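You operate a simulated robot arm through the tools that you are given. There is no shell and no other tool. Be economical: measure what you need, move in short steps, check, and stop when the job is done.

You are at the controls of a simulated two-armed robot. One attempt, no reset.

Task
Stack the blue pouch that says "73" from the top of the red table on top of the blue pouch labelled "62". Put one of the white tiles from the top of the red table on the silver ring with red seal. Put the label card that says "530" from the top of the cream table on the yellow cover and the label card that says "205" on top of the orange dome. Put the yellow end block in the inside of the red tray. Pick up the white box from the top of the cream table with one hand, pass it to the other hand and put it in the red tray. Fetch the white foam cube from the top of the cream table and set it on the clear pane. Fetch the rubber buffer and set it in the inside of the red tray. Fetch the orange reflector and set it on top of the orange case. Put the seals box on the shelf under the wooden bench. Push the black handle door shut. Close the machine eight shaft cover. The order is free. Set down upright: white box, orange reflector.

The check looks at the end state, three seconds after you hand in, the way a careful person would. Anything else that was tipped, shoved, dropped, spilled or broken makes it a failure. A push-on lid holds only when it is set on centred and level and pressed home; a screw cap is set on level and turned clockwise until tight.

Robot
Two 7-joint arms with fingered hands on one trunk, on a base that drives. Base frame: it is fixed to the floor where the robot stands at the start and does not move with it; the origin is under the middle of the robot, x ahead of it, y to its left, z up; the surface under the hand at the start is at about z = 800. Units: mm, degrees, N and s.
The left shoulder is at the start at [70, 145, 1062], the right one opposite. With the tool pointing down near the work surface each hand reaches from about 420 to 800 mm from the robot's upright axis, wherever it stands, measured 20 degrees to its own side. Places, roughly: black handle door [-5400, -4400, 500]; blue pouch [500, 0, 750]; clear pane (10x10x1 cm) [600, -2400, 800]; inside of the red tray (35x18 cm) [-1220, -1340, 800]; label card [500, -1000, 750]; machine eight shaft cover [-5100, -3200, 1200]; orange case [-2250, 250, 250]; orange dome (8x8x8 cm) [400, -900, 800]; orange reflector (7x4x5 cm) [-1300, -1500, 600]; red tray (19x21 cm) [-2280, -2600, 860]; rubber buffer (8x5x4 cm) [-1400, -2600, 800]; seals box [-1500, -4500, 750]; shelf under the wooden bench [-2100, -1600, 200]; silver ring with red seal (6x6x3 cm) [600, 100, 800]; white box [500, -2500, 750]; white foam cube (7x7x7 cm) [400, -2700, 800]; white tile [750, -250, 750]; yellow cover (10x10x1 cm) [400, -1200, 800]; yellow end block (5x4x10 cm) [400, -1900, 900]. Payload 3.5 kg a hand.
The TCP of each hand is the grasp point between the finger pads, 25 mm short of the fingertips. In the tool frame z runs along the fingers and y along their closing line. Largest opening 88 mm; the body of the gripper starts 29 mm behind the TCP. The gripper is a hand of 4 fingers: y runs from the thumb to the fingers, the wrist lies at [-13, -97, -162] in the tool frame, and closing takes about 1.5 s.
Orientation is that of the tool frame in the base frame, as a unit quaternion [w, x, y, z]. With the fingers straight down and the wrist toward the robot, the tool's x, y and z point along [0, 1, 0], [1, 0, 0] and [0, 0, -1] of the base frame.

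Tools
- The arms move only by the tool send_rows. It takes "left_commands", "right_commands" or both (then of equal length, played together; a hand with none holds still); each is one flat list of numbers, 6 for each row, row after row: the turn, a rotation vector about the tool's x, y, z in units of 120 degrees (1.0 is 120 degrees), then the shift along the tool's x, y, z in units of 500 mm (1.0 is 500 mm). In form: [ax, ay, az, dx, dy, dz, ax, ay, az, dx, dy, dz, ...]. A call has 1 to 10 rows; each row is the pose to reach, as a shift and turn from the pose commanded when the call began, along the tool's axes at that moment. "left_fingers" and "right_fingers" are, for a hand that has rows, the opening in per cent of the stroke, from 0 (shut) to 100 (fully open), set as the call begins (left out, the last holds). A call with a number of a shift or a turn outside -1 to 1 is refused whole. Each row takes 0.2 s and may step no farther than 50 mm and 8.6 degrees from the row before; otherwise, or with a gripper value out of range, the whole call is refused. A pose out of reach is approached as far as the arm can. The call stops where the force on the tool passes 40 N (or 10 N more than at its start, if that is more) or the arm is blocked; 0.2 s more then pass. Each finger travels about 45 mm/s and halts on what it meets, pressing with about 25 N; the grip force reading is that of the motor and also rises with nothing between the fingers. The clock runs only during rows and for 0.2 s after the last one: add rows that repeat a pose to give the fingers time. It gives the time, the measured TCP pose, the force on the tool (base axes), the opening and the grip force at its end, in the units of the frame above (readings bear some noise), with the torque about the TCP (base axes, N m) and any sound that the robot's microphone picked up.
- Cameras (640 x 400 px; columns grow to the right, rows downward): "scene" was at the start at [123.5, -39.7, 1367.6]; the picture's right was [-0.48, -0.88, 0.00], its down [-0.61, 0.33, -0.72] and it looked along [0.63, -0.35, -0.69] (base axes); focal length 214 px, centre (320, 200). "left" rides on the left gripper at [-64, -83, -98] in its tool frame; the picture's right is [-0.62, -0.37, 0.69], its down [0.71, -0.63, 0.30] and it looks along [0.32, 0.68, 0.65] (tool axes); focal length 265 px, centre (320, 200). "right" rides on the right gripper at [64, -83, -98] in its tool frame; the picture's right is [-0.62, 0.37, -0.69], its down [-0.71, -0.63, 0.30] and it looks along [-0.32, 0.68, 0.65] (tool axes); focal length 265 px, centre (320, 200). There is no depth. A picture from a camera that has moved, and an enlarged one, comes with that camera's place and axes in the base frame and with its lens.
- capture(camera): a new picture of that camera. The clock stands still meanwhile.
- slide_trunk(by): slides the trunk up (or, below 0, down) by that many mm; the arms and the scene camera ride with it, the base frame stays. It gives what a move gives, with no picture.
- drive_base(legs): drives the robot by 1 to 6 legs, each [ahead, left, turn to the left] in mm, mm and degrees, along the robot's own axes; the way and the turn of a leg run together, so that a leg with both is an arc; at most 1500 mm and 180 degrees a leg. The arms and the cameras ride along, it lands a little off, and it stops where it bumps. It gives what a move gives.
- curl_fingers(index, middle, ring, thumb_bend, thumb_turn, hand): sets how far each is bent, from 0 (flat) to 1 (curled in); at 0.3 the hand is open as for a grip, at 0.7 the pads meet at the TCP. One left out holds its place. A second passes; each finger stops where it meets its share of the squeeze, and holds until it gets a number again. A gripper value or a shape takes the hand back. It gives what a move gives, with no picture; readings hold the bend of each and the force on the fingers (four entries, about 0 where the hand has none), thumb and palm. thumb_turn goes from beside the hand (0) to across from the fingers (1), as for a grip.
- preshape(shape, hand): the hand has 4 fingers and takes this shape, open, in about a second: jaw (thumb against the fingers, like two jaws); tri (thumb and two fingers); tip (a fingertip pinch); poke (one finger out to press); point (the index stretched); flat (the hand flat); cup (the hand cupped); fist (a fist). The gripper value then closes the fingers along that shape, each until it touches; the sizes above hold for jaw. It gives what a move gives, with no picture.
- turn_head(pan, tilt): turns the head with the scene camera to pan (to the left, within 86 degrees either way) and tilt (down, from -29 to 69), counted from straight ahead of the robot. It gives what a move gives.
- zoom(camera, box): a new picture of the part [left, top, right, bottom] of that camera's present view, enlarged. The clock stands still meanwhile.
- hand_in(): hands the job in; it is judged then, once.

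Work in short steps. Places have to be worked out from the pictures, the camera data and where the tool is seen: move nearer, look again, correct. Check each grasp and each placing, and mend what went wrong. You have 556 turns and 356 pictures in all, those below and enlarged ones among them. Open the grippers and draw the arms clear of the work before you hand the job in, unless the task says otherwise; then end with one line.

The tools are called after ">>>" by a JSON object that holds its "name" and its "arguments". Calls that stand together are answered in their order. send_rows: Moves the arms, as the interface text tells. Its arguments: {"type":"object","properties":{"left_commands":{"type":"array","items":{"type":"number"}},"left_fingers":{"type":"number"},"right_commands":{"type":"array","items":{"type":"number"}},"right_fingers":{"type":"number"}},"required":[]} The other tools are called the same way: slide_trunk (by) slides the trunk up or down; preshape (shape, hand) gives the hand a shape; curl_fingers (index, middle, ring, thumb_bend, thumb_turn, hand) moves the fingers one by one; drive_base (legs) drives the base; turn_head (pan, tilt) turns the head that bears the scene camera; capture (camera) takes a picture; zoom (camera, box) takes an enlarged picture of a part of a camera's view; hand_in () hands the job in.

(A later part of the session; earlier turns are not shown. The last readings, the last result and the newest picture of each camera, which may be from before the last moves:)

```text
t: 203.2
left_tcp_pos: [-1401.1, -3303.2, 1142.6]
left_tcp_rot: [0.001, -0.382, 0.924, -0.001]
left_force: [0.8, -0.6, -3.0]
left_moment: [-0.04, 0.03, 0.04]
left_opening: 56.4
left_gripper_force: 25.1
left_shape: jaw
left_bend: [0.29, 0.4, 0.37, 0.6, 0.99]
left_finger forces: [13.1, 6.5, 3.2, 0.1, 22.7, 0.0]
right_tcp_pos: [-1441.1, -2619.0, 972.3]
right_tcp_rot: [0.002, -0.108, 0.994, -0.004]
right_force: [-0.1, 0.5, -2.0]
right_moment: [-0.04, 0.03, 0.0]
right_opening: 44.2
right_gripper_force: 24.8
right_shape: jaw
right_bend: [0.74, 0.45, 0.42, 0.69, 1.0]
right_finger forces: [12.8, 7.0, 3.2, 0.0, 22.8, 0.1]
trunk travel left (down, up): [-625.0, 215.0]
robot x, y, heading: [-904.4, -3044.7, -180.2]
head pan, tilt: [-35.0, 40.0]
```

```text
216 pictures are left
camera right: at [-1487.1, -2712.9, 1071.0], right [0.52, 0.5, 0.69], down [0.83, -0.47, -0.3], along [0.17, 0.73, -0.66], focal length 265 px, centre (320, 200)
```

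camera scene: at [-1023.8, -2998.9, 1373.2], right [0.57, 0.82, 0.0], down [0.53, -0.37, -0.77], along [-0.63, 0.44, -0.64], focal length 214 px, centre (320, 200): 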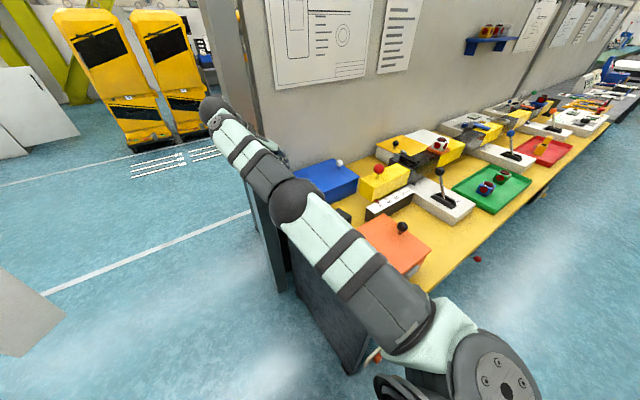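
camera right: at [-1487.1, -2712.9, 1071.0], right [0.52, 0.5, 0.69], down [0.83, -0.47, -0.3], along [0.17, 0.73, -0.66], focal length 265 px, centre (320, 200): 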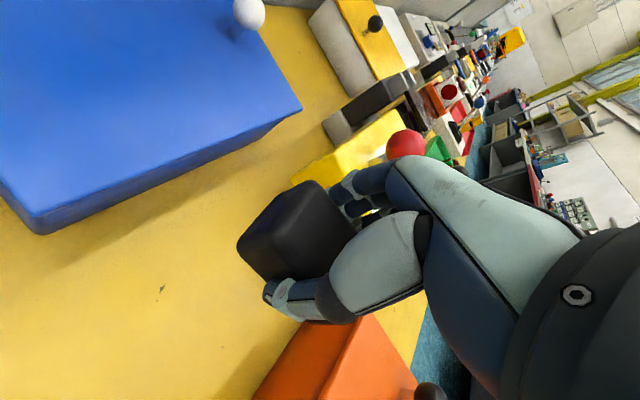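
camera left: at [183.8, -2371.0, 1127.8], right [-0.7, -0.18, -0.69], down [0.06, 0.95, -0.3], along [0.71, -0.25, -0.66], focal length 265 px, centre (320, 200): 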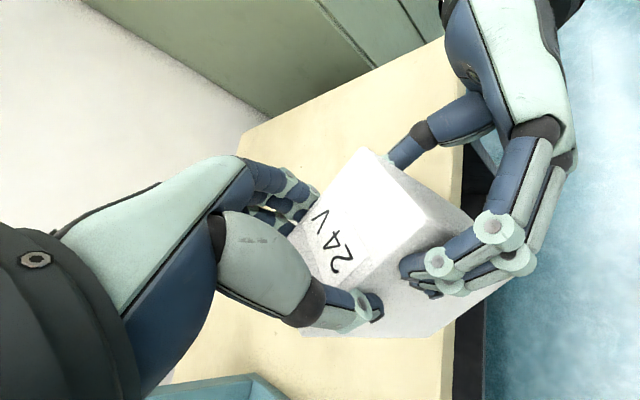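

Buffer secured. Tuck the right arm in (also turning it to a comfortable yaw) before driving with both loads.

>>> {"name": "send_rows", "arguments": {"right_commands": [0, 0, 0, 0, 0, -0.08, 0, 0, -0.05, -0.01, -0.04, -0.16, 0, 0, -0.1, -0.03, -0.1, -0.2, 0, 0, -0.16, -0.05, -0.17, -0.23, 0, 0, -0.22, -0.07, -0.24, -0.236, 0, 0, -0.28, -0.09, -0.31, -0.236, 0, 0, -0.34, -0.11, -0.37, -0.236, 0, 0, -0.4, -0.125, -0.429, -0.236]}}

>>> {"name": "drive_base", "arguments": {"legs": [[0, 160, 0], [1150, 0, 0]]}}

>>> {"name": "turn_head", "arguments": {"pan": -50, "tilt": 30}}

>>> {"name": "capture", "arguments": {"camera": "scene"}}

```text
t: 205.0
left_tcp_pos: [-1400.6, -3302.8, 1142.0]
left_tcp_rot: [0.0, -0.382, 0.924, -0.001]
left_force: [0.3, 0.4, -3.4]
left_moment: [-0.03, 0.05, 0.0]
left_opening: 56.0
left_gripper_force: 25.2
left_shape: jaw
left_bend: [0.29, 0.41, 0.37, 0.6, 0.99]
left_finger forces: [13.2, 6.6, 3.3, 0.0, 22.8, 0.1]
right_tcp_pos: [-1334.7, -2816.5, 1093.3]
right_tcp_rot: [-0.001, -0.502, 0.865, -0.005]
right_force: [-0.2, -0.2, -1.4]
right_moment: [-0.01, 0.01, 0.02]
right_opening: 44.0
right_gripper_force: 24.9
right_shape: jaw
right_bend: [0.74, 0.45, 0.42, 0.69, 1.0]
right_finger forces: [12.8, 7.0, 3.2, 0.1, 22.9, 0.0]
trunk travel left (down, up): [-625.0, 215.0]
robot x, y, heading: [-906.2, -3045.1, -179.9]
head pan, tilt: [-35.0, 40.0]
```

```text
t: 212.0
left_tcp_pos: [-2570.0, -3482.8, 1141.7]
left_tcp_rot: [0.001, -0.39, 0.921, -0.002]
left_force: [-0.4, -0.3, -3.7]
left_moment: [-0.02, 0.0, 0.01]
left_opening: 56.0
left_gripper_force: 25.3
left_shape: jaw
left_bend: [0.29, 0.41, 0.37, 0.6, 0.99]
left_finger forces: [13.5, 6.6, 3.5, 0.0, 23.3, 0.0]
right_tcp_pos: [-2511.8, -2994.0, 1091.5]
right_tcp_rot: [0.0, -0.509, 0.861, -0.004]
right_force: [-1.3, 0.1, -2.0]
right_moment: [0.01, -0.01, 0.0]
right_opening: 43.9
right_gripper_force: 24.8
right_shape: jaw
right_bend: [0.74, 0.45, 0.42, 0.69, 0.99]
right_finger forces: [13.2, 7.0, 3.3, 0.0, 23.4, 0.1]
trunk travel left (down, up): [-625.0, 215.0]
robot x, y, heading: [-2077.7, -3219.2, -179.0]
head pan, tilt: [-35.0, 40.0]
```

```text
t: 212.8
left_tcp_pos: [-2570.6, -3482.7, 1142.2]
left_tcp_rot: [0.002, -0.39, 0.921, -0.002]
left_force: [0.3, -0.2, -2.8]
left_moment: [-0.02, 0.05, 0.01]
left_opening: 56.3
left_gripper_force: 25.0
left_shape: jaw
left_bend: [0.29, 0.41, 0.37, 0.6, 0.99]
left_finger forces: [13.5, 6.7, 3.5, 0.0, 23.4, 0.1]
right_tcp_pos: [-2512.9, -2995.4, 1092.2]
right_tcp_rot: [0.0, -0.51, 0.86, -0.005]
right_force: [0.2, 0.1, -1.6]
right_moment: [-0.01, 0.01, 0.02]
right_opening: 44.1
right_gripper_force: 25.3
right_shape: jaw
right_bend: [0.74, 0.45, 0.42, 0.69, 0.99]
right_finger forces: [13.2, 7.0, 3.2, 0.0, 23.3, 0.0]
trunk travel left (down, up): [-625.0, 215.0]
robot x, y, heading: [-2077.0, -3214.6, -179.1]
head pan, tilt: [-50.0, 30.0]
```

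```text
215 pictures are left
camera scene: at [-2186.5, -3151.6, 1388.4], right [0.75, 0.66, 0.0], down [0.33, -0.38, -0.87], along [-0.57, 0.65, -0.5], focal length 214 px, centre (320, 200)
```

scene: 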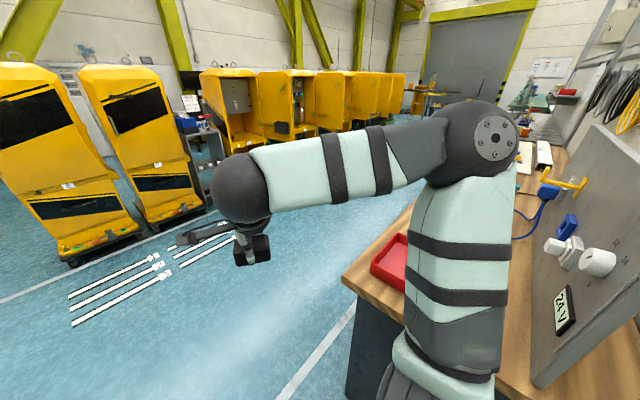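

The tray sits on the wooden bench's corner behind the partition. I'll move a bit away and turn to face +y.

>>> {"name": "drive_base", "arguments": {"legs": [[75, 115, 0], [0, 0, -90.9]]}}

>>> {"name": "turn_head", "arguments": {"pan": 0, "tilt": 35}}

>>> {"name": "capture", "arguments": {"camera": "scene"}}

```text
t: 217.9
left_tcp_pos: [-2413.4, -2835.1, 1141.4]
left_tcp_rot: [-0.001, 0.379, 0.926, -0.002]
left_force: [-0.7, 1.1, -3.3]
left_moment: [0.0, 0.02, -0.01]
left_opening: 56.3
left_gripper_force: 25.6
left_shape: jaw
left_bend: [0.29, 0.41, 0.37, 0.6, 0.99]
left_finger forces: [13.4, 6.5, 3.3, 0.0, 22.8, 0.0]
right_tcp_pos: [-1927.1, -2895.6, 1092.0]
right_tcp_rot: [-0.004, 0.251, 0.968, -0.004]
right_force: [-1.0, -0.8, -1.4]
right_moment: [-0.01, 0.01, -0.03]
right_opening: 43.8
right_gripper_force: 24.2
right_shape: jaw
right_bend: [0.74, 0.45, 0.42, 0.7, 0.99]
right_finger forces: [12.8, 6.8, 3.1, 0.1, 22.6, 0.1]
trunk travel left (down, up): [-625.0, 215.0]
robot x, y, heading: [-2148.1, -3331.5, 90.5]
head pan, tilt: [-50.0, 30.0]
```

```text
t: 219.1
left_tcp_pos: [-2413.1, -2836.2, 1141.2]
left_tcp_rot: [-0.001, 0.379, 0.926, -0.002]
left_force: [0.1, 0.3, -3.6]
left_moment: [0.03, -0.01, 0.02]
left_opening: 56.3
left_gripper_force: 24.9
left_shape: jaw
left_bend: [0.29, 0.41, 0.37, 0.6, 0.99]
left_finger forces: [13.4, 6.4, 3.3, 0.0, 22.9, 0.1]
right_tcp_pos: [-1927.0, -2896.2, 1093.2]
right_tcp_rot: [-0.003, 0.252, 0.968, -0.003]
right_force: [-0.1, 0.4, -2.0]
right_moment: [0.01, -0.01, -0.01]
right_opening: 43.7
right_gripper_force: 24.7
right_shape: jaw
right_bend: [0.74, 0.45, 0.42, 0.7, 0.99]
right_finger forces: [12.7, 6.9, 3.0, 0.1, 22.5, 0.0]
trunk travel left (down, up): [-625.0, 215.0]
robot x, y, heading: [-2152.2, -3329.8, 90.7]
head pan, tilt: [0.0, 35.0]
```

```text
214 pictures are left
camera scene: at [-2152.6, -3191.5, 1380.6], right [1.0, 0.01, 0.0], down [0.01, -0.57, -0.82], along [-0.01, 0.82, -0.57], focal length 214 px, centre (320, 200)
```

scene: 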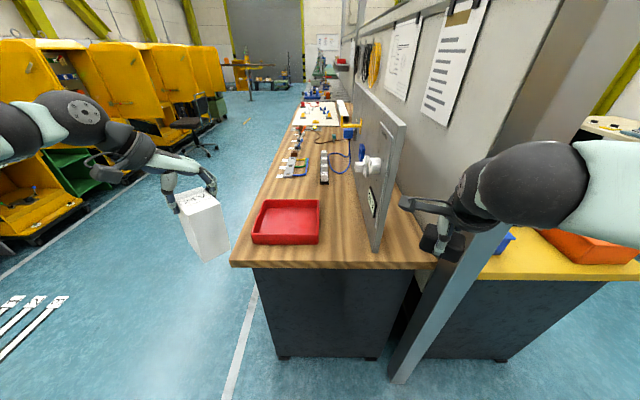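

I see the tray clearly, centre about [−2277,−2592] on a bench top at ≈860. Carry the white box over it.

>>> {"name": "send_rows", "arguments": {"left_commands": [0, 0, 0, 0.023, 0.076, 0, 0, 0, 0, 0.047, 0.152, 0, 0, 0, 0, 0.07, 0.228, 0, 0, 0, 0, 0.094, 0.304, 0, 0, 0, 0, 0.117, 0.38, 0, 0, 0, 0, 0.141, 0.456, 0, 0, 0, 0, 0.164, 0.5325, 0, 0, 0, 0, 0.164, 0.5325, 0.08, 0, 0, 0, 0.164, 0.5325, 0.16, 0, 0, 0, 0.164, 0.5325, 0.2]}}

>>> {"name": "zoom", "arguments": {"camera": "scene", "box": [220, 140, 360, 270]}}

>>> {"name": "capture", "arguments": {"camera": "left"}}

```text
t: 221.3
left_tcp_pos: [-2292.8, -2628.6, 1040.6]
left_tcp_rot: [0.0, 0.379, 0.925, -0.002]
left_force: [-0.2, 0.0, -3.4]
left_moment: [-0.02, 0.0, -0.02]
left_opening: 55.9
left_gripper_force: 24.8
left_shape: jaw
left_bend: [0.29, 0.41, 0.37, 0.6, 0.98]
left_finger forces: [14.2, 6.9, 3.7, 0.0, 24.5, 0.0]
left hand out of reach, approached as far as the arm can: row 5, 6, 7, 8, 9, 10
right_tcp_pos: [-1926.7, -2895.7, 1091.0]
right_tcp_rot: [-0.003, 0.251, 0.968, -0.004]
right_force: [0.1, 0.3, -1.1]
right_moment: [-0.01, 0.01, -0.03]
right_opening: 43.7
right_gripper_force: 24.6
right_shape: jaw
right_bend: [0.74, 0.45, 0.42, 0.7, 0.99]
right_finger forces: [12.8, 6.9, 3.1, 0.0, 22.7, 0.0]
trunk travel left (down, up): [-625.0, 215.0]
robot x, y, heading: [-2152.7, -3329.9, 90.6]
head pan, tilt: [0.0, 35.0]
```

```text
3.08 times, centred on (290, 205) of scene
camera zoom: at [-2152.0, -3190.5, 1380.6], right [1.0, 0.01, 0.0], down [0.01, -0.57, -0.82], along [-0.01, 0.82, -0.57], focal length 660 px, centre (412, 185)
```

zoom: 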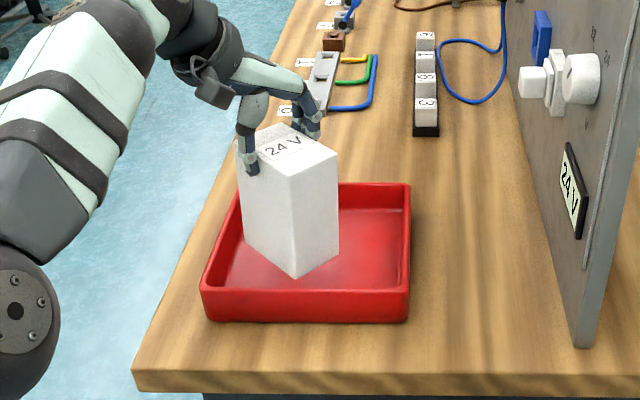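

```text
212 pictures are left
camera left: at [-2305.2, -2731.0, 1139.0], right [0.18, -0.7, -0.69], down [-0.95, 0.05, -0.3], along [0.25, 0.71, -0.66], focal length 265 px, centre (320, 200)
```

left: 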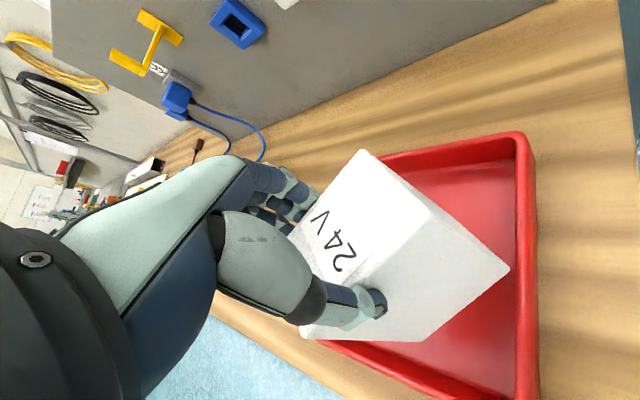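

Reach-limited and 45 mm short. Drive the base 55 mm forward with the box still above the rim.

>>> {"name": "drive_base", "arguments": {"legs": [[55, -10, 0]]}}

>>> {"name": "zoom", "arguments": {"camera": "scene", "box": [220, 140, 360, 270]}}

>>> {"name": "capture", "arguments": {"camera": "left"}}

```text
t: 222.2
left_tcp_pos: [-2286.1, -2574.5, 1044.5]
left_tcp_rot: [0.0, 0.377, 0.926, 0.0]
left_force: [0.3, -0.4, -3.8]
left_moment: [0.02, 0.03, -0.03]
left_opening: 55.8
left_gripper_force: 25.2
left_shape: jaw
left_bend: [0.29, 0.41, 0.37, 0.6, 0.98]
left_finger forces: [14.3, 6.9, 3.4, 0.0, 24.5, 0.1]
right_tcp_pos: [-1917.9, -2842.2, 1093.7]
right_tcp_rot: [-0.004, 0.25, 0.968, -0.001]
right_force: [-0.1, 0.1, -1.0]
right_moment: [-0.03, 0.02, 0.0]
right_opening: 43.5
right_gripper_force: 25.3
right_shape: jaw
right_bend: [0.74, 0.45, 0.42, 0.7, 0.99]
right_finger forces: [12.9, 6.9, 3.1, 0.0, 22.7, 0.1]
trunk travel left (down, up): [-625.0, 215.0]
robot x, y, heading: [-2148.5, -3275.7, 90.9]
head pan, tilt: [0.0, 35.0]
```

```text
3.08 times, centred on (290, 205) of scene
camera zoom: at [-2144.0, -3138.8, 1381.0], right [1.0, 0.01, 0.0], down [0.01, -0.57, -0.82], along [-0.01, 0.82, -0.57], focal length 660 px, centre (412, 185)
```

zoom: 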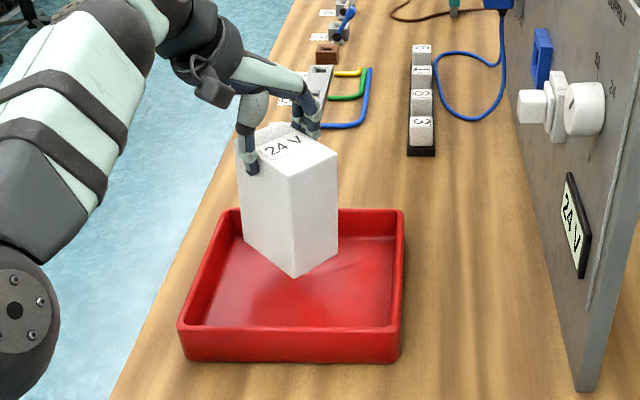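

```text
210 pictures are left
camera left: at [-2297.7, -2679.0, 1141.3], right [0.18, -0.7, -0.69], down [-0.95, 0.05, -0.3], along [0.25, 0.71, -0.65], focal length 265 px, centre (320, 200)
```

left: 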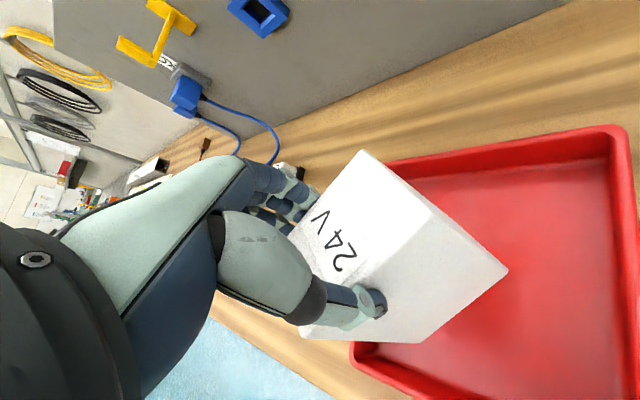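

Box centre is over the tray centre now. Lower toward contact (TCP≈995).

>>> {"name": "send_rows", "arguments": {"left_commands": [0, 0, 0, 0, 0, 0.04, 0, 0, 0, 0, 0, 0.08, 0, 0, 0, 0, 0, 0.088, 0, 0, 0, 0, 0, 0.094, 0, 0, 0, 0, 0, 0.1, 0, 0, 0, 0, 0, 0.1]}}

>>> {"name": "zoom", "arguments": {"camera": "scene", "box": [220, 140, 360, 270]}}

```text
t: 223.6
left_tcp_pos: [-2285.6, -2574.1, 993.7]
left_tcp_rot: [-0.001, 0.378, 0.926, 0.0]
left_force: [-2.4, 0.2, 6.0]
left_moment: [0.16, -0.05, 0.02]
left_opening: 55.7
left_gripper_force: 25.2
left_shape: jaw
left_bend: [0.29, 0.41, 0.37, 0.6, 0.98]
left_finger forces: [13.5, 7.1, 3.3, 0.1, 25.0, 0.0]
right_tcp_pos: [-1918.0, -2841.9, 1092.7]
right_tcp_rot: [-0.003, 0.251, 0.968, -0.002]
right_force: [-0.1, 0.1, -2.5]
right_moment: [-0.01, 0.03, 0.05]
right_opening: 43.5
right_gripper_force: 25.7
right_shape: jaw
right_bend: [0.74, 0.45, 0.42, 0.7, 0.99]
right_finger forces: [12.9, 6.9, 3.2, 0.1, 22.7, 0.0]
trunk travel left (down, up): [-625.0, 215.0]
robot x, y, heading: [-2140.5, -3276.3, 91.0]
head pan, tilt: [0.0, 35.0]
```

```text
3.08 times, centred on (290, 205) of scene
camera zoom: at [-2144.0, -3137.9, 1380.9], right [1.0, 0.01, 0.0], down [0.01, -0.57, -0.82], along [-0.01, 0.82, -0.57], focal length 660 px, centre (412, 185)
```

zoom: 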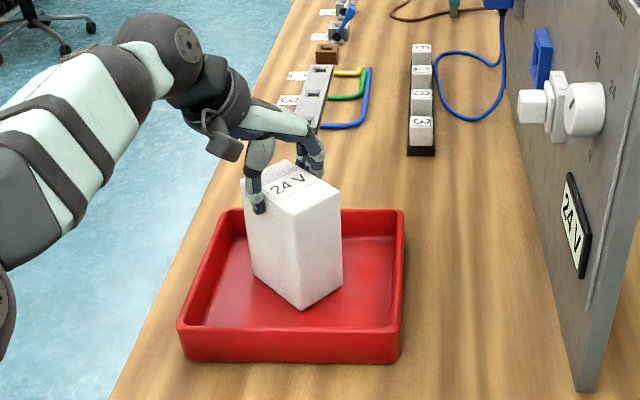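

Contact (weight went from −3.8 to +6 N). Release with a wider spread and rise.

>>> {"name": "send_rows", "arguments": {"left_commands": [0, 0, 0, 0, 0, -0.002, 0, 0, 0, 0, 0, -0.002, 0, 0, 0, 0, 0, -0.002, 0, 0, 0, 0, 0, -0.002, 0, 0, 0, 0, 0, -0.002], "left_fingers": 100}}

>>> {"name": "send_rows", "arguments": {"left_commands": [0, 0, 0, 0, 0, -0.04, 0, 0, 0, 0, 0, -0.1, 0, 0, 0, 0, 0, -0.18, 0, 0, 0, 0, 0, -0.24]}}

>>> {"name": "zoom", "arguments": {"camera": "scene", "box": [220, 140, 360, 270]}}

```text
t: 224.8
left_tcp_pos: [-2284.9, -2574.0, 993.4]
left_tcp_rot: [0.0, 0.378, 0.926, -0.002]
left_force: [0.3, -1.1, 0.1]
left_moment: [0.0, -0.02, -0.01]
left_opening: 87.7
left_gripper_force: 0.0
left_shape: jaw
left_bend: [0.3, 0.3, 0.3, 0.3, 0.98]
left_finger forces: [0.0, 0.0, 0.1, 0.1, 0.1, 0.0]
right_tcp_pos: [-1918.5, -2841.2, 1092.2]
right_tcp_rot: [-0.004, 0.25, 0.968, -0.003]
right_force: [0.1, -0.2, -1.9]
right_moment: [0.02, 0.0, 0.03]
right_opening: 43.7
right_gripper_force: 24.9
right_shape: jaw
right_bend: [0.74, 0.45, 0.42, 0.7, 0.99]
right_finger forces: [12.8, 6.9, 3.1, 0.0, 22.6, 0.1]
trunk travel left (down, up): [-625.0, 215.0]
robot x, y, heading: [-2143.3, -3274.6, 90.7]
head pan, tilt: [0.0, 35.0]
```

```text
t: 225.8
left_tcp_pos: [-2281.8, -2591.1, 1086.5]
left_tcp_rot: [-0.001, 0.378, 0.926, -0.001]
left_force: [-0.5, -0.2, 0.0]
left_moment: [0.0, 0.02, -0.02]
left_opening: 87.6
left_gripper_force: 0.0
left_shape: jaw
left_bend: [0.3, 0.3, 0.3, 0.3, 0.98]
left_finger forces: [0.0, 0.0, 0.0, 0.0, 0.0, 0.0]
left hand out of reach, approached as far as the arm can: row 3, 4
right_tcp_pos: [-1919.1, -2841.7, 1091.4]
right_tcp_rot: [-0.004, 0.25, 0.968, -0.004]
right_force: [-0.4, -0.4, -1.4]
right_moment: [0.0, -0.04, 0.03]
right_opening: 43.8
right_gripper_force: 25.0
right_shape: jaw
right_bend: [0.74, 0.45, 0.42, 0.7, 0.99]
right_finger forces: [12.8, 6.9, 3.2, 0.0, 22.8, 0.1]
trunk travel left (down, up): [-625.0, 215.0]
robot x, y, heading: [-2139.3, -3271.9, 90.9]
head pan, tilt: [0.0, 35.0]
```

```text
3.08 times, centred on (290, 205) of scene
camera zoom: at [-2143.8, -3137.0, 1380.7], right [1.0, 0.01, 0.0], down [0.01, -0.57, -0.82], along [-0.01, 0.82, -0.57], focal length 660 px, centre (412, 185)
```

zoom: 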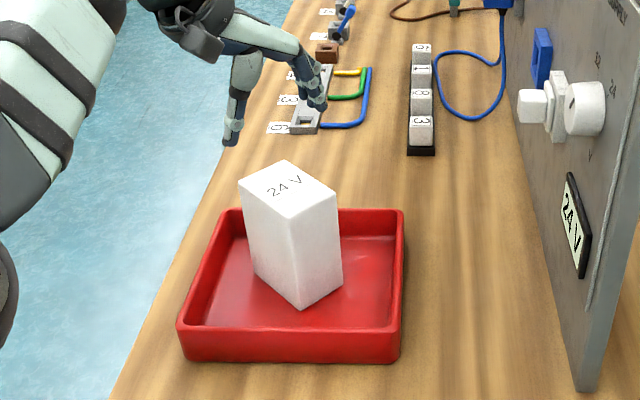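

White box stands upright in the tray. Tuck the left arm and retrace to the aisle to deliver the buffer.

>>> {"name": "send_rows", "arguments": {"left_commands": [0, 0, 0, -0.014, -0.079, -0.01, 0, 0, 0, -0.028, -0.158, -0.02, 0, 0, 0, -0.042, -0.237, -0.03, 0, 0, 0, -0.056, -0.316, -0.04, 0, 0, 0, -0.07, -0.395, -0.05, 0, 0, 0, -0.084, -0.474, -0.06, 0, 0, 0, -0.098, -0.551, -0.06]}}

>>> {"name": "drive_base", "arguments": {"legs": [[-130, 0, 0], [0, 0, 89], [-1500, 0, 0], [-220, 0, 0], [0, -1000, 0], [0, -850, 0]]}}

>>> {"name": "turn_head", "arguments": {"pan": 0, "tilt": 45}}

>>> {"name": "capture", "arguments": {"camera": "scene"}}

```text
t: 227.4
left_tcp_pos: [-2441.8, -2821.4, 1122.0]
left_tcp_rot: [0.0, 0.378, 0.926, -0.001]
left_force: [-0.5, -1.1, -0.8]
left_moment: [-0.01, 0.0, 0.0]
left_opening: 87.7
left_gripper_force: 0.0
left_shape: jaw
left_bend: [0.3, 0.3, 0.3, 0.3, 0.98]
left_finger forces: [0.0, 0.0, 0.1, 0.0, 0.0, 0.0]
right_tcp_pos: [-1917.4, -2842.1, 1092.5]
right_tcp_rot: [-0.004, 0.251, 0.968, -0.003]
right_force: [-0.4, -0.8, -1.1]
right_moment: [-0.01, 0.03, 0.01]
right_opening: 43.6
right_gripper_force: 25.2
right_shape: jaw
right_bend: [0.74, 0.45, 0.42, 0.7, 0.99]
right_finger forces: [12.8, 6.9, 3.1, 0.1, 22.8, 0.0]
trunk travel left (down, up): [-625.0, 215.0]
robot x, y, heading: [-2144.6, -3272.7, 90.8]
head pan, tilt: [0.0, 35.0]
```

```text
t: 249.8
left_tcp_pos: [-901.6, -1837.0, 1120.0]
left_tcp_rot: [0.0, -0.398, 0.918, -0.001]
left_force: [0.5, -0.4, 0.9]
left_moment: [0.0, -0.01, 0.01]
left_opening: 87.4
left_gripper_force: 0.0
left_shape: jaw
left_bend: [0.3, 0.3, 0.3, 0.3, 0.98]
left_finger forces: [0.0, 0.0, 0.0, 0.0, 0.0, 0.0]
right_tcp_pos: [-894.4, -1312.1, 1093.2]
right_tcp_rot: [-0.001, -0.518, 0.856, -0.004]
right_force: [-0.9, 0.5, -1.5]
right_moment: [-0.01, -0.01, 0.03]
right_opening: 43.5
right_gripper_force: 25.1
right_shape: jaw
right_bend: [0.74, 0.45, 0.42, 0.7, 0.99]
right_finger forces: [12.6, 6.8, 3.1, 0.0, 22.5, 0.1]
trunk travel left (down, up): [-625.0, 215.0]
robot x, y, heading: [-455.5, -1526.9, -178.1]
head pan, tilt: [0.0, 35.0]
```

```text
t: 250.6
left_tcp_pos: [-902.9, -1834.9, 1122.1]
left_tcp_rot: [0.001, -0.398, 0.917, -0.001]
left_force: [0.2, -1.2, 0.6]
left_moment: [0.02, 0.03, 0.0]
left_opening: 87.8
left_gripper_force: 0.1
left_shape: jaw
left_bend: [0.3, 0.3, 0.3, 0.3, 0.98]
left_finger forces: [0.0, 0.0, 0.0, 0.0, 0.1, 0.0]
right_tcp_pos: [-894.5, -1311.9, 1092.9]
right_tcp_rot: [-0.001, -0.518, 0.856, -0.004]
right_force: [0.0, 0.3, -1.0]
right_moment: [-0.01, -0.01, 0.01]
right_opening: 43.4
right_gripper_force: 25.2
right_shape: jaw
right_bend: [0.74, 0.45, 0.42, 0.7, 0.99]
right_finger forces: [12.6, 6.8, 3.1, 0.0, 22.4, 0.0]
trunk travel left (down, up): [-625.0, 215.0]
robot x, y, heading: [-451.8, -1526.9, -177.8]
head pan, tilt: [0.0, 45.0]
```

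```text
207 pictures are left
camera scene: at [-585.9, -1531.6, 1365.9], right [-0.04, 1.0, 0.0], down [0.71, 0.03, -0.71], along [-0.71, -0.03, -0.71], focal length 214 px, centre (320, 200)
```

scene: 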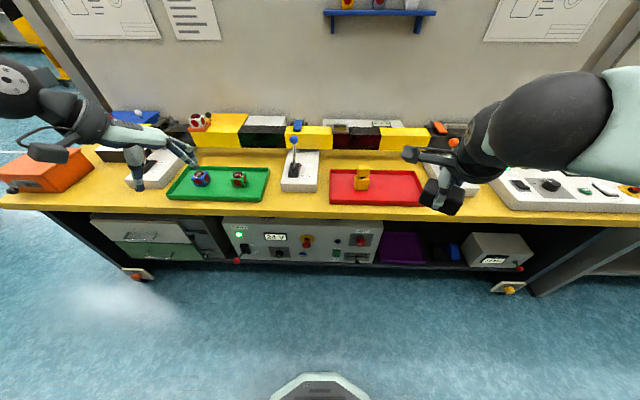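

Yellow block still stands in the tray. Drive forward 155 mm and move the buffer over the tray's right half.

>>> {"name": "drive_base", "arguments": {"legs": [[155, 0, -2.2]]}}

```text
t: 251.9
left_tcp_pos: [-1064.9, -1819.9, 1122.4]
left_tcp_rot: [-0.001, -0.38, 0.925, -0.001]
left_force: [0.5, -0.3, 0.4]
left_moment: [0.02, -0.01, 0.0]
left_opening: 87.5
left_gripper_force: 0.1
left_shape: jaw
left_bend: [0.3, 0.3, 0.3, 0.3, 0.98]
left_finger forces: [0.1, 0.1, 0.0, 0.0, 0.0, 0.0]
right_tcp_pos: [-1037.0, -1297.7, 1093.8]
right_tcp_rot: [-0.002, -0.5, 0.866, -0.004]
right_force: [-0.1, -0.7, -1.9]
right_moment: [0.0, 0.02, 0.0]
right_opening: 43.3
right_gripper_force: 25.3
right_shape: jaw
right_bend: [0.74, 0.45, 0.42, 0.7, 0.99]
right_finger forces: [12.7, 6.9, 3.1, 0.0, 22.5, 0.1]
trunk travel left (down, up): [-625.0, 215.0]
robot x, y, heading: [-607.0, -1527.8, 179.9]
head pan, tilt: [0.0, 45.0]
```

>>> {"name": "send_rows", "arguments": {"right_commands": [0, 0, 0, 0.027, 0.072, 0, 0, 0, 0, 0.053, 0.144, 0, 0, 0, 0, 0.08, 0.215, 0, 0, 0, 0, 0.106, 0.287, 0, 0, 0, 0, 0.133, 0.358, 0.04, 0, 0, 0, 0.133, 0.358, 0.13, 0, 0, 0, 0.133, 0.358, 0.22, 0, 0, 0, 0.133, 0.358, 0.31, 0, 0, 0, 0.133, 0.358, 0.388, 0, 0, 0, 0.133, 0.358, 0.388]}}

>>> {"name": "capture", "arguments": {"camera": "right"}}

>>> {"name": "capture", "arguments": {"camera": "scene"}}

```text
t: 254.1
left_tcp_pos: [-1065.6, -1821.3, 1121.7]
left_tcp_rot: [0.0, -0.38, 0.925, -0.001]
left_force: [0.3, -1.0, -1.0]
left_moment: [0.01, -0.03, 0.02]
left_opening: 87.6
left_gripper_force: 0.2
left_shape: jaw
left_bend: [0.3, 0.3, 0.3, 0.3, 0.98]
left_finger forces: [0.1, 0.1, 0.0, 0.0, 0.0, 0.0]
right_tcp_pos: [-1222.5, -1266.3, 894.8]
right_tcp_rot: [-0.001, -0.501, 0.865, -0.005]
right_force: [0.1, -0.1, -1.7]
right_moment: [-0.04, 0.01, -0.02]
right_opening: 43.0
right_gripper_force: 25.3
right_shape: jaw
right_bend: [0.74, 0.45, 0.43, 0.7, 0.99]
right_finger forces: [12.6, 6.7, 3.0, 0.1, 22.5, 0.0]
trunk travel left (down, up): [-625.0, 215.0]
robot x, y, heading: [-606.2, -1527.1, 180.2]
head pan, tilt: [0.0, 45.0]
```

```text
206 pictures are left
camera right: at [-1184.2, -1362.6, 993.3], right [-0.01, 0.73, 0.69], down [0.9, 0.3, -0.3], along [-0.43, 0.62, -0.66], focal length 265 px, centre (320, 200)
```

right: 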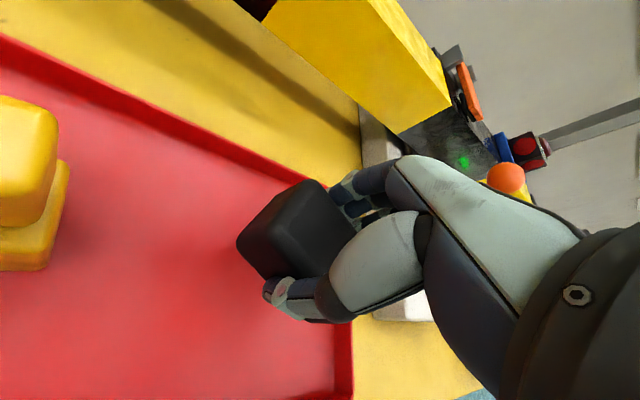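

```text
205 pictures are left
camera scene: at [-738.1, -1529.5, 1365.9], right [0.0, 1.0, 0.0], down [0.71, 0.0, -0.71], along [-0.71, 0.0, -0.71], focal length 214 px, centre (320, 200)
```

scene: 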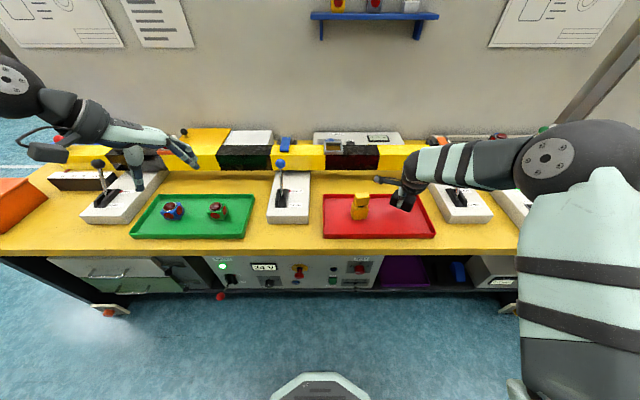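

Inside the tray outline. Lower to contact and release.

>>> {"name": "send_rows", "arguments": {"right_commands": [0, 0, 0, 0, 0, 0.05, 0, 0, 0, 0, 0, 0.1, 0, 0, 0, 0, 0, 0.108, 0, 0, 0, 0, 0, 0.114, 0, 0, 0, 0, 0, 0.12, 0, 0, 0, 0, 0, 0.12]}}

```text
t: 255.5
left_tcp_pos: [-1064.3, -1821.2, 1122.3]
left_tcp_rot: [-0.001, -0.379, 0.925, 0.0]
left_force: [-0.4, 0.4, -0.1]
left_moment: [-0.02, 0.01, 0.05]
left_opening: 87.7
left_gripper_force: 0.1
left_shape: jaw
left_bend: [0.3, 0.3, 0.3, 0.3, 0.98]
left_finger forces: [0.1, 0.1, 0.0, 0.0, 0.0, 0.0]
right_tcp_pos: [-1225.2, -1269.8, 841.1]
right_tcp_rot: [-0.002, -0.5, 0.866, -0.001]
right_force: [0.4, 1.6, 12.8]
right_moment: [0.07, -0.02, 0.03]
right_opening: 43.6
right_gripper_force: 25.4
right_shape: jaw
right_bend: [0.74, 0.45, 0.42, 0.7, 0.99]
right_finger forces: [13.6, 7.8, 3.9, 0.0, 24.3, 0.1]
trunk travel left (down, up): [-625.0, 215.0]
robot x, y, heading: [-608.3, -1529.0, 179.7]
head pan, tilt: [0.0, 45.0]
```

>>> {"name": "send_rows", "arguments": {"right_commands": [0, 0, 0, 0, 0, -0.004, 0, 0, 0, 0, 0, -0.004, 0, 0, 0, 0, 0, -0.004, 0, 0, 0, 0, 0, -0.004, 0, 0, 0, 0, 0, -0.004], "right_fingers": 100}}

>>> {"name": "send_rows", "arguments": {"right_commands": [0, 0, 0, 0, 0, -0.05, 0, 0, 0, 0, 0, -0.13, 0, 0, 0, 0, 0, -0.22, 0, 0, 0, 0, 0, -0.31, 0, 0, 0, 0, 0, -0.4]}}

>>> {"name": "capture", "arguments": {"camera": "right"}}

```text
t: 256.7
left_tcp_pos: [-1065.3, -1821.1, 1122.2]
left_tcp_rot: [0.0, -0.379, 0.925, -0.001]
left_force: [-0.3, -0.5, -1.1]
left_moment: [0.02, 0.0, 0.05]
left_opening: 87.8
left_gripper_force: 0.0
left_shape: jaw
left_bend: [0.3, 0.3, 0.3, 0.3, 0.98]
left_finger forces: [0.0, 0.1, 0.0, 0.0, 0.0, 0.0]
right_tcp_pos: [-1225.6, -1269.7, 839.3]
right_tcp_rot: [0.0, -0.5, 0.866, -0.004]
right_force: [0.5, -0.1, 0.2]
right_moment: [0.02, 0.03, -0.02]
right_opening: 87.7
right_gripper_force: 0.0
right_shape: jaw
right_bend: [0.3, 0.3, 0.3, 0.3, 0.98]
right_finger forces: [0.0, 0.1, 0.0, 0.0, 0.0, 0.0]
trunk travel left (down, up): [-625.0, 215.0]
robot x, y, heading: [-605.3, -1530.2, 179.9]
head pan, tilt: [0.0, 45.0]
```

```text
t: 257.9
left_tcp_pos: [-1065.2, -1822.3, 1122.0]
left_tcp_rot: [0.001, -0.38, 0.925, -0.001]
left_force: [0.8, 0.0, 0.3]
left_moment: [0.01, 0.03, -0.01]
left_opening: 87.7
left_gripper_force: 0.1
left_shape: jaw
left_bend: [0.3, 0.3, 0.3, 0.3, 0.98]
left_finger forces: [0.1, 0.0, 0.0, 0.0, 0.1, 0.0]
right_tcp_pos: [-1225.4, -1271.1, 1039.6]
right_tcp_rot: [-0.001, -0.501, 0.866, -0.004]
right_force: [0.4, -0.2, 0.8]
right_moment: [0.03, 0.01, -0.01]
right_opening: 87.7
right_gripper_force: 0.0
right_shape: jaw
right_bend: [0.3, 0.3, 0.3, 0.3, 0.98]
right_finger forces: [0.1, 0.0, 0.1, 0.0, 0.1, 0.0]
trunk travel left (down, up): [-625.0, 215.0]
robot x, y, heading: [-608.1, -1528.1, 179.9]
head pan, tilt: [0.0, 45.0]
```

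```text
204 pictures are left
camera right: at [-1186.0, -1366.3, 1139.0], right [-0.01, 0.73, 0.69], down [0.9, 0.3, -0.3], along [-0.43, 0.62, -0.66], focal length 265 px, centre (320, 200)
```

right: 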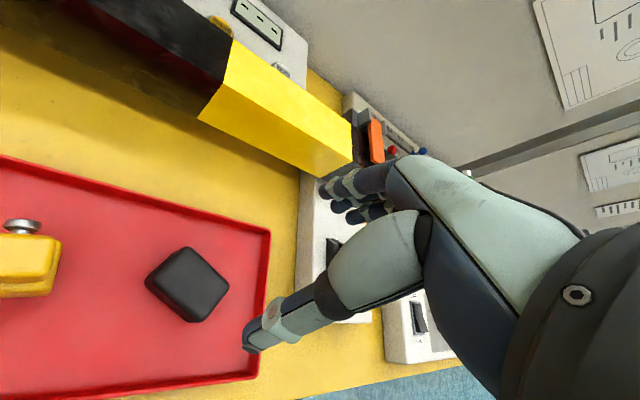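

Buffer is in the tray. Now find the orange reflector (under the bench, z≈600): back off, lower the trunk and look.

>>> {"name": "drive_base", "arguments": {"legs": [[-280, 0, 0]]}}

>>> {"name": "slide_trunk", "arguments": {"by": -400}}

>>> {"name": "turn_head", "arguments": {"pan": 0, "tilt": 20}}

>>> {"name": "capture", "arguments": {"camera": "scene"}}

```text
t: 259.9
left_tcp_pos: [-790.6, -1820.2, 1121.1]
left_tcp_rot: [0.001, -0.378, 0.926, -0.002]
left_force: [0.6, 0.2, -0.3]
left_moment: [-0.03, -0.02, -0.02]
left_opening: 87.5
left_gripper_force: 0.1
left_shape: jaw
left_bend: [0.3, 0.3, 0.3, 0.3, 0.98]
left_finger forces: [0.0, 0.0, 0.0, 0.1, 0.0, 0.1]
right_tcp_pos: [-947.9, -1267.7, 1038.4]
right_tcp_rot: [-0.001, -0.498, 0.867, -0.005]
right_force: [-0.3, 0.1, -0.5]
right_moment: [0.01, 0.0, -0.03]
right_opening: 87.7
right_gripper_force: 0.0
right_shape: jaw
right_bend: [0.3, 0.3, 0.3, 0.3, 0.98]
right_finger forces: [0.1, 0.0, 0.1, 0.0, 0.0, 0.0]
trunk travel left (down, up): [-625.0, 215.0]
robot x, y, heading: [-331.0, -1533.8, 180.0]
head pan, tilt: [0.0, 45.0]
```

```text
t: 263.7
left_tcp_pos: [-789.5, -1821.2, 723.1]
left_tcp_rot: [0.0, -0.378, 0.926, 0.0]
left_force: [0.0, -0.2, 0.2]
left_moment: [0.02, -0.01, -0.01]
left_opening: 87.9
left_gripper_force: 0.1
left_shape: jaw
left_bend: [0.3, 0.3, 0.3, 0.3, 0.98]
left_finger forces: [0.0, 0.0, 0.1, 0.0, 0.0, 0.0]
right_tcp_pos: [-946.7, -1267.8, 638.2]
right_tcp_rot: [0.0, -0.5, 0.866, -0.005]
right_force: [0.0, 0.4, 0.7]
right_moment: [0.01, 0.0, -0.01]
right_opening: 87.8
right_gripper_force: 0.1
right_shape: jaw
right_bend: [0.3, 0.3, 0.3, 0.3, 0.98]
right_finger forces: [0.0, 0.0, 0.0, 0.0, 0.0, 0.0]
trunk travel left (down, up): [-225.0, 615.0]
robot x, y, heading: [-331.9, -1529.4, 179.7]
head pan, tilt: [0.0, 45.0]
```

```text
t: 264.6
left_tcp_pos: [-789.3, -1819.9, 722.1]
left_tcp_rot: [0.0, -0.377, 0.926, -0.001]
left_force: [0.3, 0.1, -0.1]
left_moment: [0.01, -0.03, 0.01]
left_opening: 87.6
left_gripper_force: 0.0
left_shape: jaw
left_bend: [0.3, 0.3, 0.3, 0.3, 0.98]
left_finger forces: [0.0, 0.1, 0.0, 0.1, 0.0, 0.1]
right_tcp_pos: [-947.0, -1268.4, 638.4]
right_tcp_rot: [0.0, -0.499, 0.867, -0.004]
right_force: [0.4, -0.4, -0.1]
right_moment: [0.01, -0.03, -0.01]
right_opening: 87.9
right_gripper_force: 0.1
right_shape: jaw
right_bend: [0.3, 0.3, 0.3, 0.3, 0.98]
right_finger forces: [0.0, 0.0, 0.0, 0.0, 0.0, 0.1]
trunk travel left (down, up): [-225.0, 615.0]
robot x, y, heading: [-329.7, -1532.9, 179.7]
head pan, tilt: [0.0, 20.0]
```

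```text
203 pictures are left
camera scene: at [-472.0, -1529.9, 1004.5], right [0.01, 1.0, 0.0], down [0.34, 0.0, -0.94], along [-0.94, 0.01, -0.34], focal length 214 px, centre (320, 200)
```

scene: 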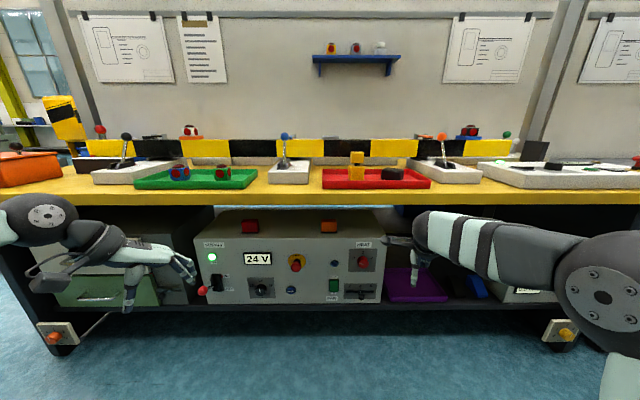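

>>> {"name": "zoom", "arguments": {"camera": "scene", "box": [200, 180, 400, 310]}}

>>> {"name": "zoom", "arguments": {"camera": "scene", "box": [295, 200, 365, 245]}}

```text
3.08 times, centred on (300, 245) of scene
camera zoom: at [-472.0, -1529.9, 1004.5], right [0.01, 1.0, 0.0], down [0.34, 0.0, -0.94], along [-0.94, 0.01, -0.34], focal length 660 px, centre (382, 62)
```

zoom: 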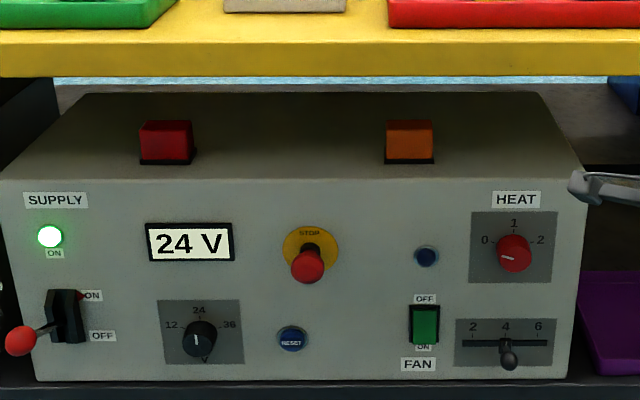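

```text
8.89 times, centred on (330, 222) of scene
camera zoom: at [-472.0, -1529.9, 1004.5], right [0.01, 1.0, 0.0], down [0.34, 0.0, -0.94], along [-0.94, 0.01, -0.34], focal length 1906 px, centre (231, 0)
```

zoom: 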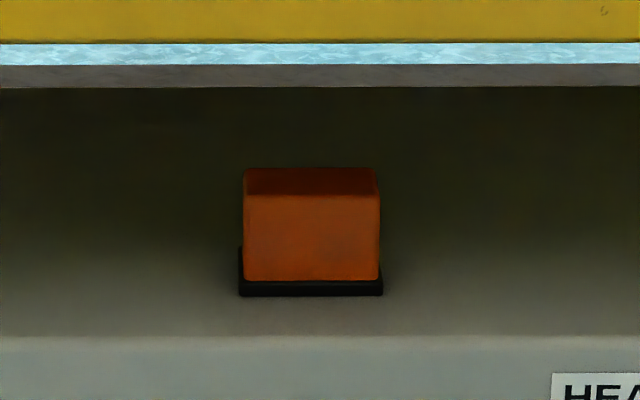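

The orange reflector stands on top of the control box under the bench (about [−1277,−1485], box top ≈575). I'll grip it horizontally with the right hand. Raise the trunk 110 and turn the hand forward while moving in front of it.

>>> {"name": "slide_trunk", "arguments": {"by": 110}}

>>> {"name": "send_rows", "arguments": {"right_commands": [-0.0444, -0.0257, -0.0444, 0.0392, -0.0196, 0.027, -0.0888, -0.0513, -0.0888, 0.0784, -0.0392, 0.054, -0.1332, -0.077, -0.1332, 0.1176, -0.0588, 0.081, -0.1776, -0.1026, -0.1776, 0.1568, -0.0784, 0.108, -0.222, -0.1283, -0.222, 0.196, -0.098, 0.135, -0.2664, -0.154, -0.2664, 0.2352, -0.1176, 0.162, -0.3108, -0.1796, -0.3108, 0.2744, -0.1372, 0.189, -0.3552, -0.2053, -0.3552, 0.3136, -0.1568, 0.216, -0.3996, -0.231, -0.3996, 0.3528, -0.1764, 0.243, -0.444, -0.2566, -0.444, 0.392, -0.196, 0.27]}}

```text
t: 266.0
left_tcp_pos: [-789.1, -1820.7, 831.9]
left_tcp_rot: [0.001, -0.378, 0.926, -0.002]
left_force: [0.3, 0.6, 0.5]
left_moment: [0.01, 0.01, -0.02]
left_opening: 87.8
left_gripper_force: 0.0
left_shape: jaw
left_bend: [0.3, 0.3, 0.3, 0.3, 0.98]
left_finger forces: [0.0, 0.1, 0.1, 0.0, 0.0, 0.0]
right_tcp_pos: [-945.7, -1268.5, 749.0]
right_tcp_rot: [0.0, -0.499, 0.867, -0.005]
right_force: [0.5, -0.2, 0.2]
right_moment: [0.0, -0.03, 0.0]
right_opening: 87.7
right_gripper_force: 0.0
right_shape: jaw
right_bend: [0.3, 0.3, 0.3, 0.3, 0.98]
right_finger forces: [0.0, 0.0, 0.0, 0.1, 0.0, 0.0]
trunk travel left (down, up): [-335.0, 505.0]
robot x, y, heading: [-327.4, -1534.7, 179.6]
head pan, tilt: [0.0, 20.0]
```

```text
t: 268.2
left_tcp_pos: [-791.3, -1821.6, 831.1]
left_tcp_rot: [0.0, -0.378, 0.926, -0.002]
left_force: [-0.3, 0.7, 0.1]
left_moment: [0.02, 0.0, 0.02]
left_opening: 87.8
left_gripper_force: 0.1
left_shape: jaw
left_bend: [0.3, 0.3, 0.3, 0.3, 0.98]
left_finger forces: [0.0, 0.1, 0.0, 0.0, 0.1, 0.0]
right_tcp_pos: [-962.4, -1484.4, 614.7]
right_tcp_rot: [0.001, 0.747, -0.45, -0.489]
right_force: [-0.2, 0.5, 0.3]
right_moment: [-0.06, 0.0, 0.0]
right_opening: 87.6
right_gripper_force: 0.0
right_shape: jaw
right_bend: [0.3, 0.3, 0.3, 0.3, 0.98]
right_finger forces: [0.1, 0.0, 0.0, 0.1, 0.1, 0.0]
trunk travel left (down, up): [-335.0, 505.0]
robot x, y, heading: [-327.0, -1530.8, 179.7]
head pan, tilt: [0.0, 20.0]
```

Finish the rotation (7 more rows) and look.

>>> {"name": "send_rows", "arguments": {"right_commands": [-0.0444, -0.0257, -0.0444, 0, 0, 0, -0.0888, -0.0513, -0.0888, 0, 0, 0, -0.1332, -0.077, -0.1332, 0, 0, 0, -0.1776, -0.1026, -0.1776, 0, 0, 0, -0.222, -0.1283, -0.222, 0, 0, 0, -0.2664, -0.154, -0.2664, 0, 0, 0, -0.3108, -0.1796, -0.3108, 0, 0, 0]}}

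>>> {"name": "capture", "arguments": {"camera": "scene"}}

>>> {"name": "capture", "arguments": {"camera": "right"}}

```text
t: 269.8
left_tcp_pos: [-789.6, -1820.2, 832.0]
left_tcp_rot: [0.001, -0.378, 0.926, -0.002]
left_force: [0.1, -0.4, -0.7]
left_moment: [0.03, 0.0, 0.01]
left_opening: 87.4
left_gripper_force: 0.0
left_shape: jaw
left_bend: [0.3, 0.3, 0.3, 0.3, 0.98]
left_finger forces: [0.0, 0.1, 0.0, 0.0, 0.1, 0.1]
right_tcp_pos: [-959.8, -1488.2, 613.7]
right_tcp_rot: [0.002, 0.708, -0.005, -0.706]
right_force: [-0.5, 0.6, -0.9]
right_moment: [-0.05, 0.02, -0.02]
right_opening: 87.9
right_gripper_force: 0.1
right_shape: jaw
right_bend: [0.3, 0.3, 0.3, 0.3, 0.98]
right_finger forces: [0.0, 0.0, 0.1, 0.1, 0.0, 0.0]
trunk travel left (down, up): [-335.0, 505.0]
robot x, y, heading: [-332.5, -1528.5, 179.8]
head pan, tilt: [0.0, 20.0]
```

```text
200 pictures are left
camera scene: at [-472.2, -1529.8, 1114.6], right [0.01, 1.0, 0.0], down [0.34, 0.0, -0.94], along [-0.94, 0.01, -0.34], focal length 214 px, centre (320, 200)
```

scene: 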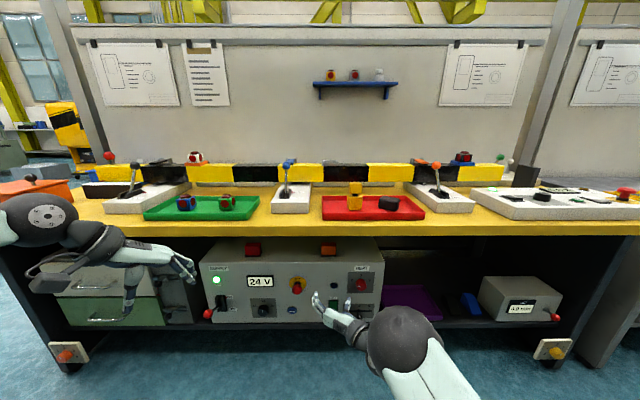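

```text
199 pictures are left
camera right: at [-862.2, -1405.4, 549.2], right [0.69, -0.37, 0.62], down [-0.3, 0.64, 0.71], along [-0.66, -0.68, 0.33], focal length 265 px, centre (320, 200)
```

right: 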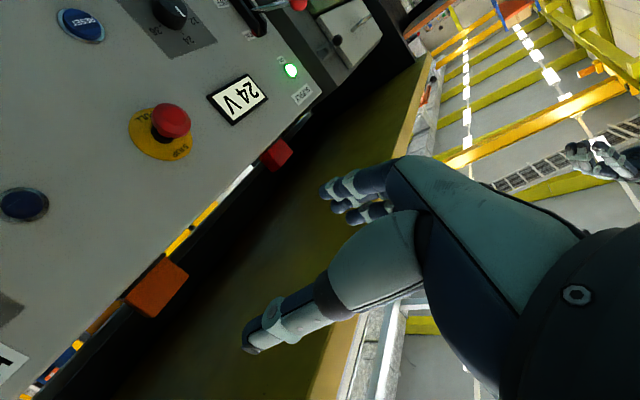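

>>> {"name": "zoom", "arguments": {"camera": "scene", "box": [295, 225, 365, 270]}}

```text
8.89 times, centred on (330, 248) of scene
camera zoom: at [-472.2, -1529.8, 1114.6], right [0.01, 1.0, 0.0], down [0.34, 0.0, -0.94], along [-0.94, 0.01, -0.34], focal length 1906 px, centre (231, -222)
```

zoom: 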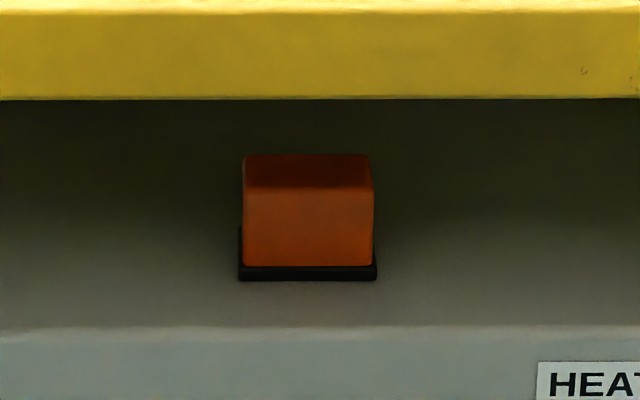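

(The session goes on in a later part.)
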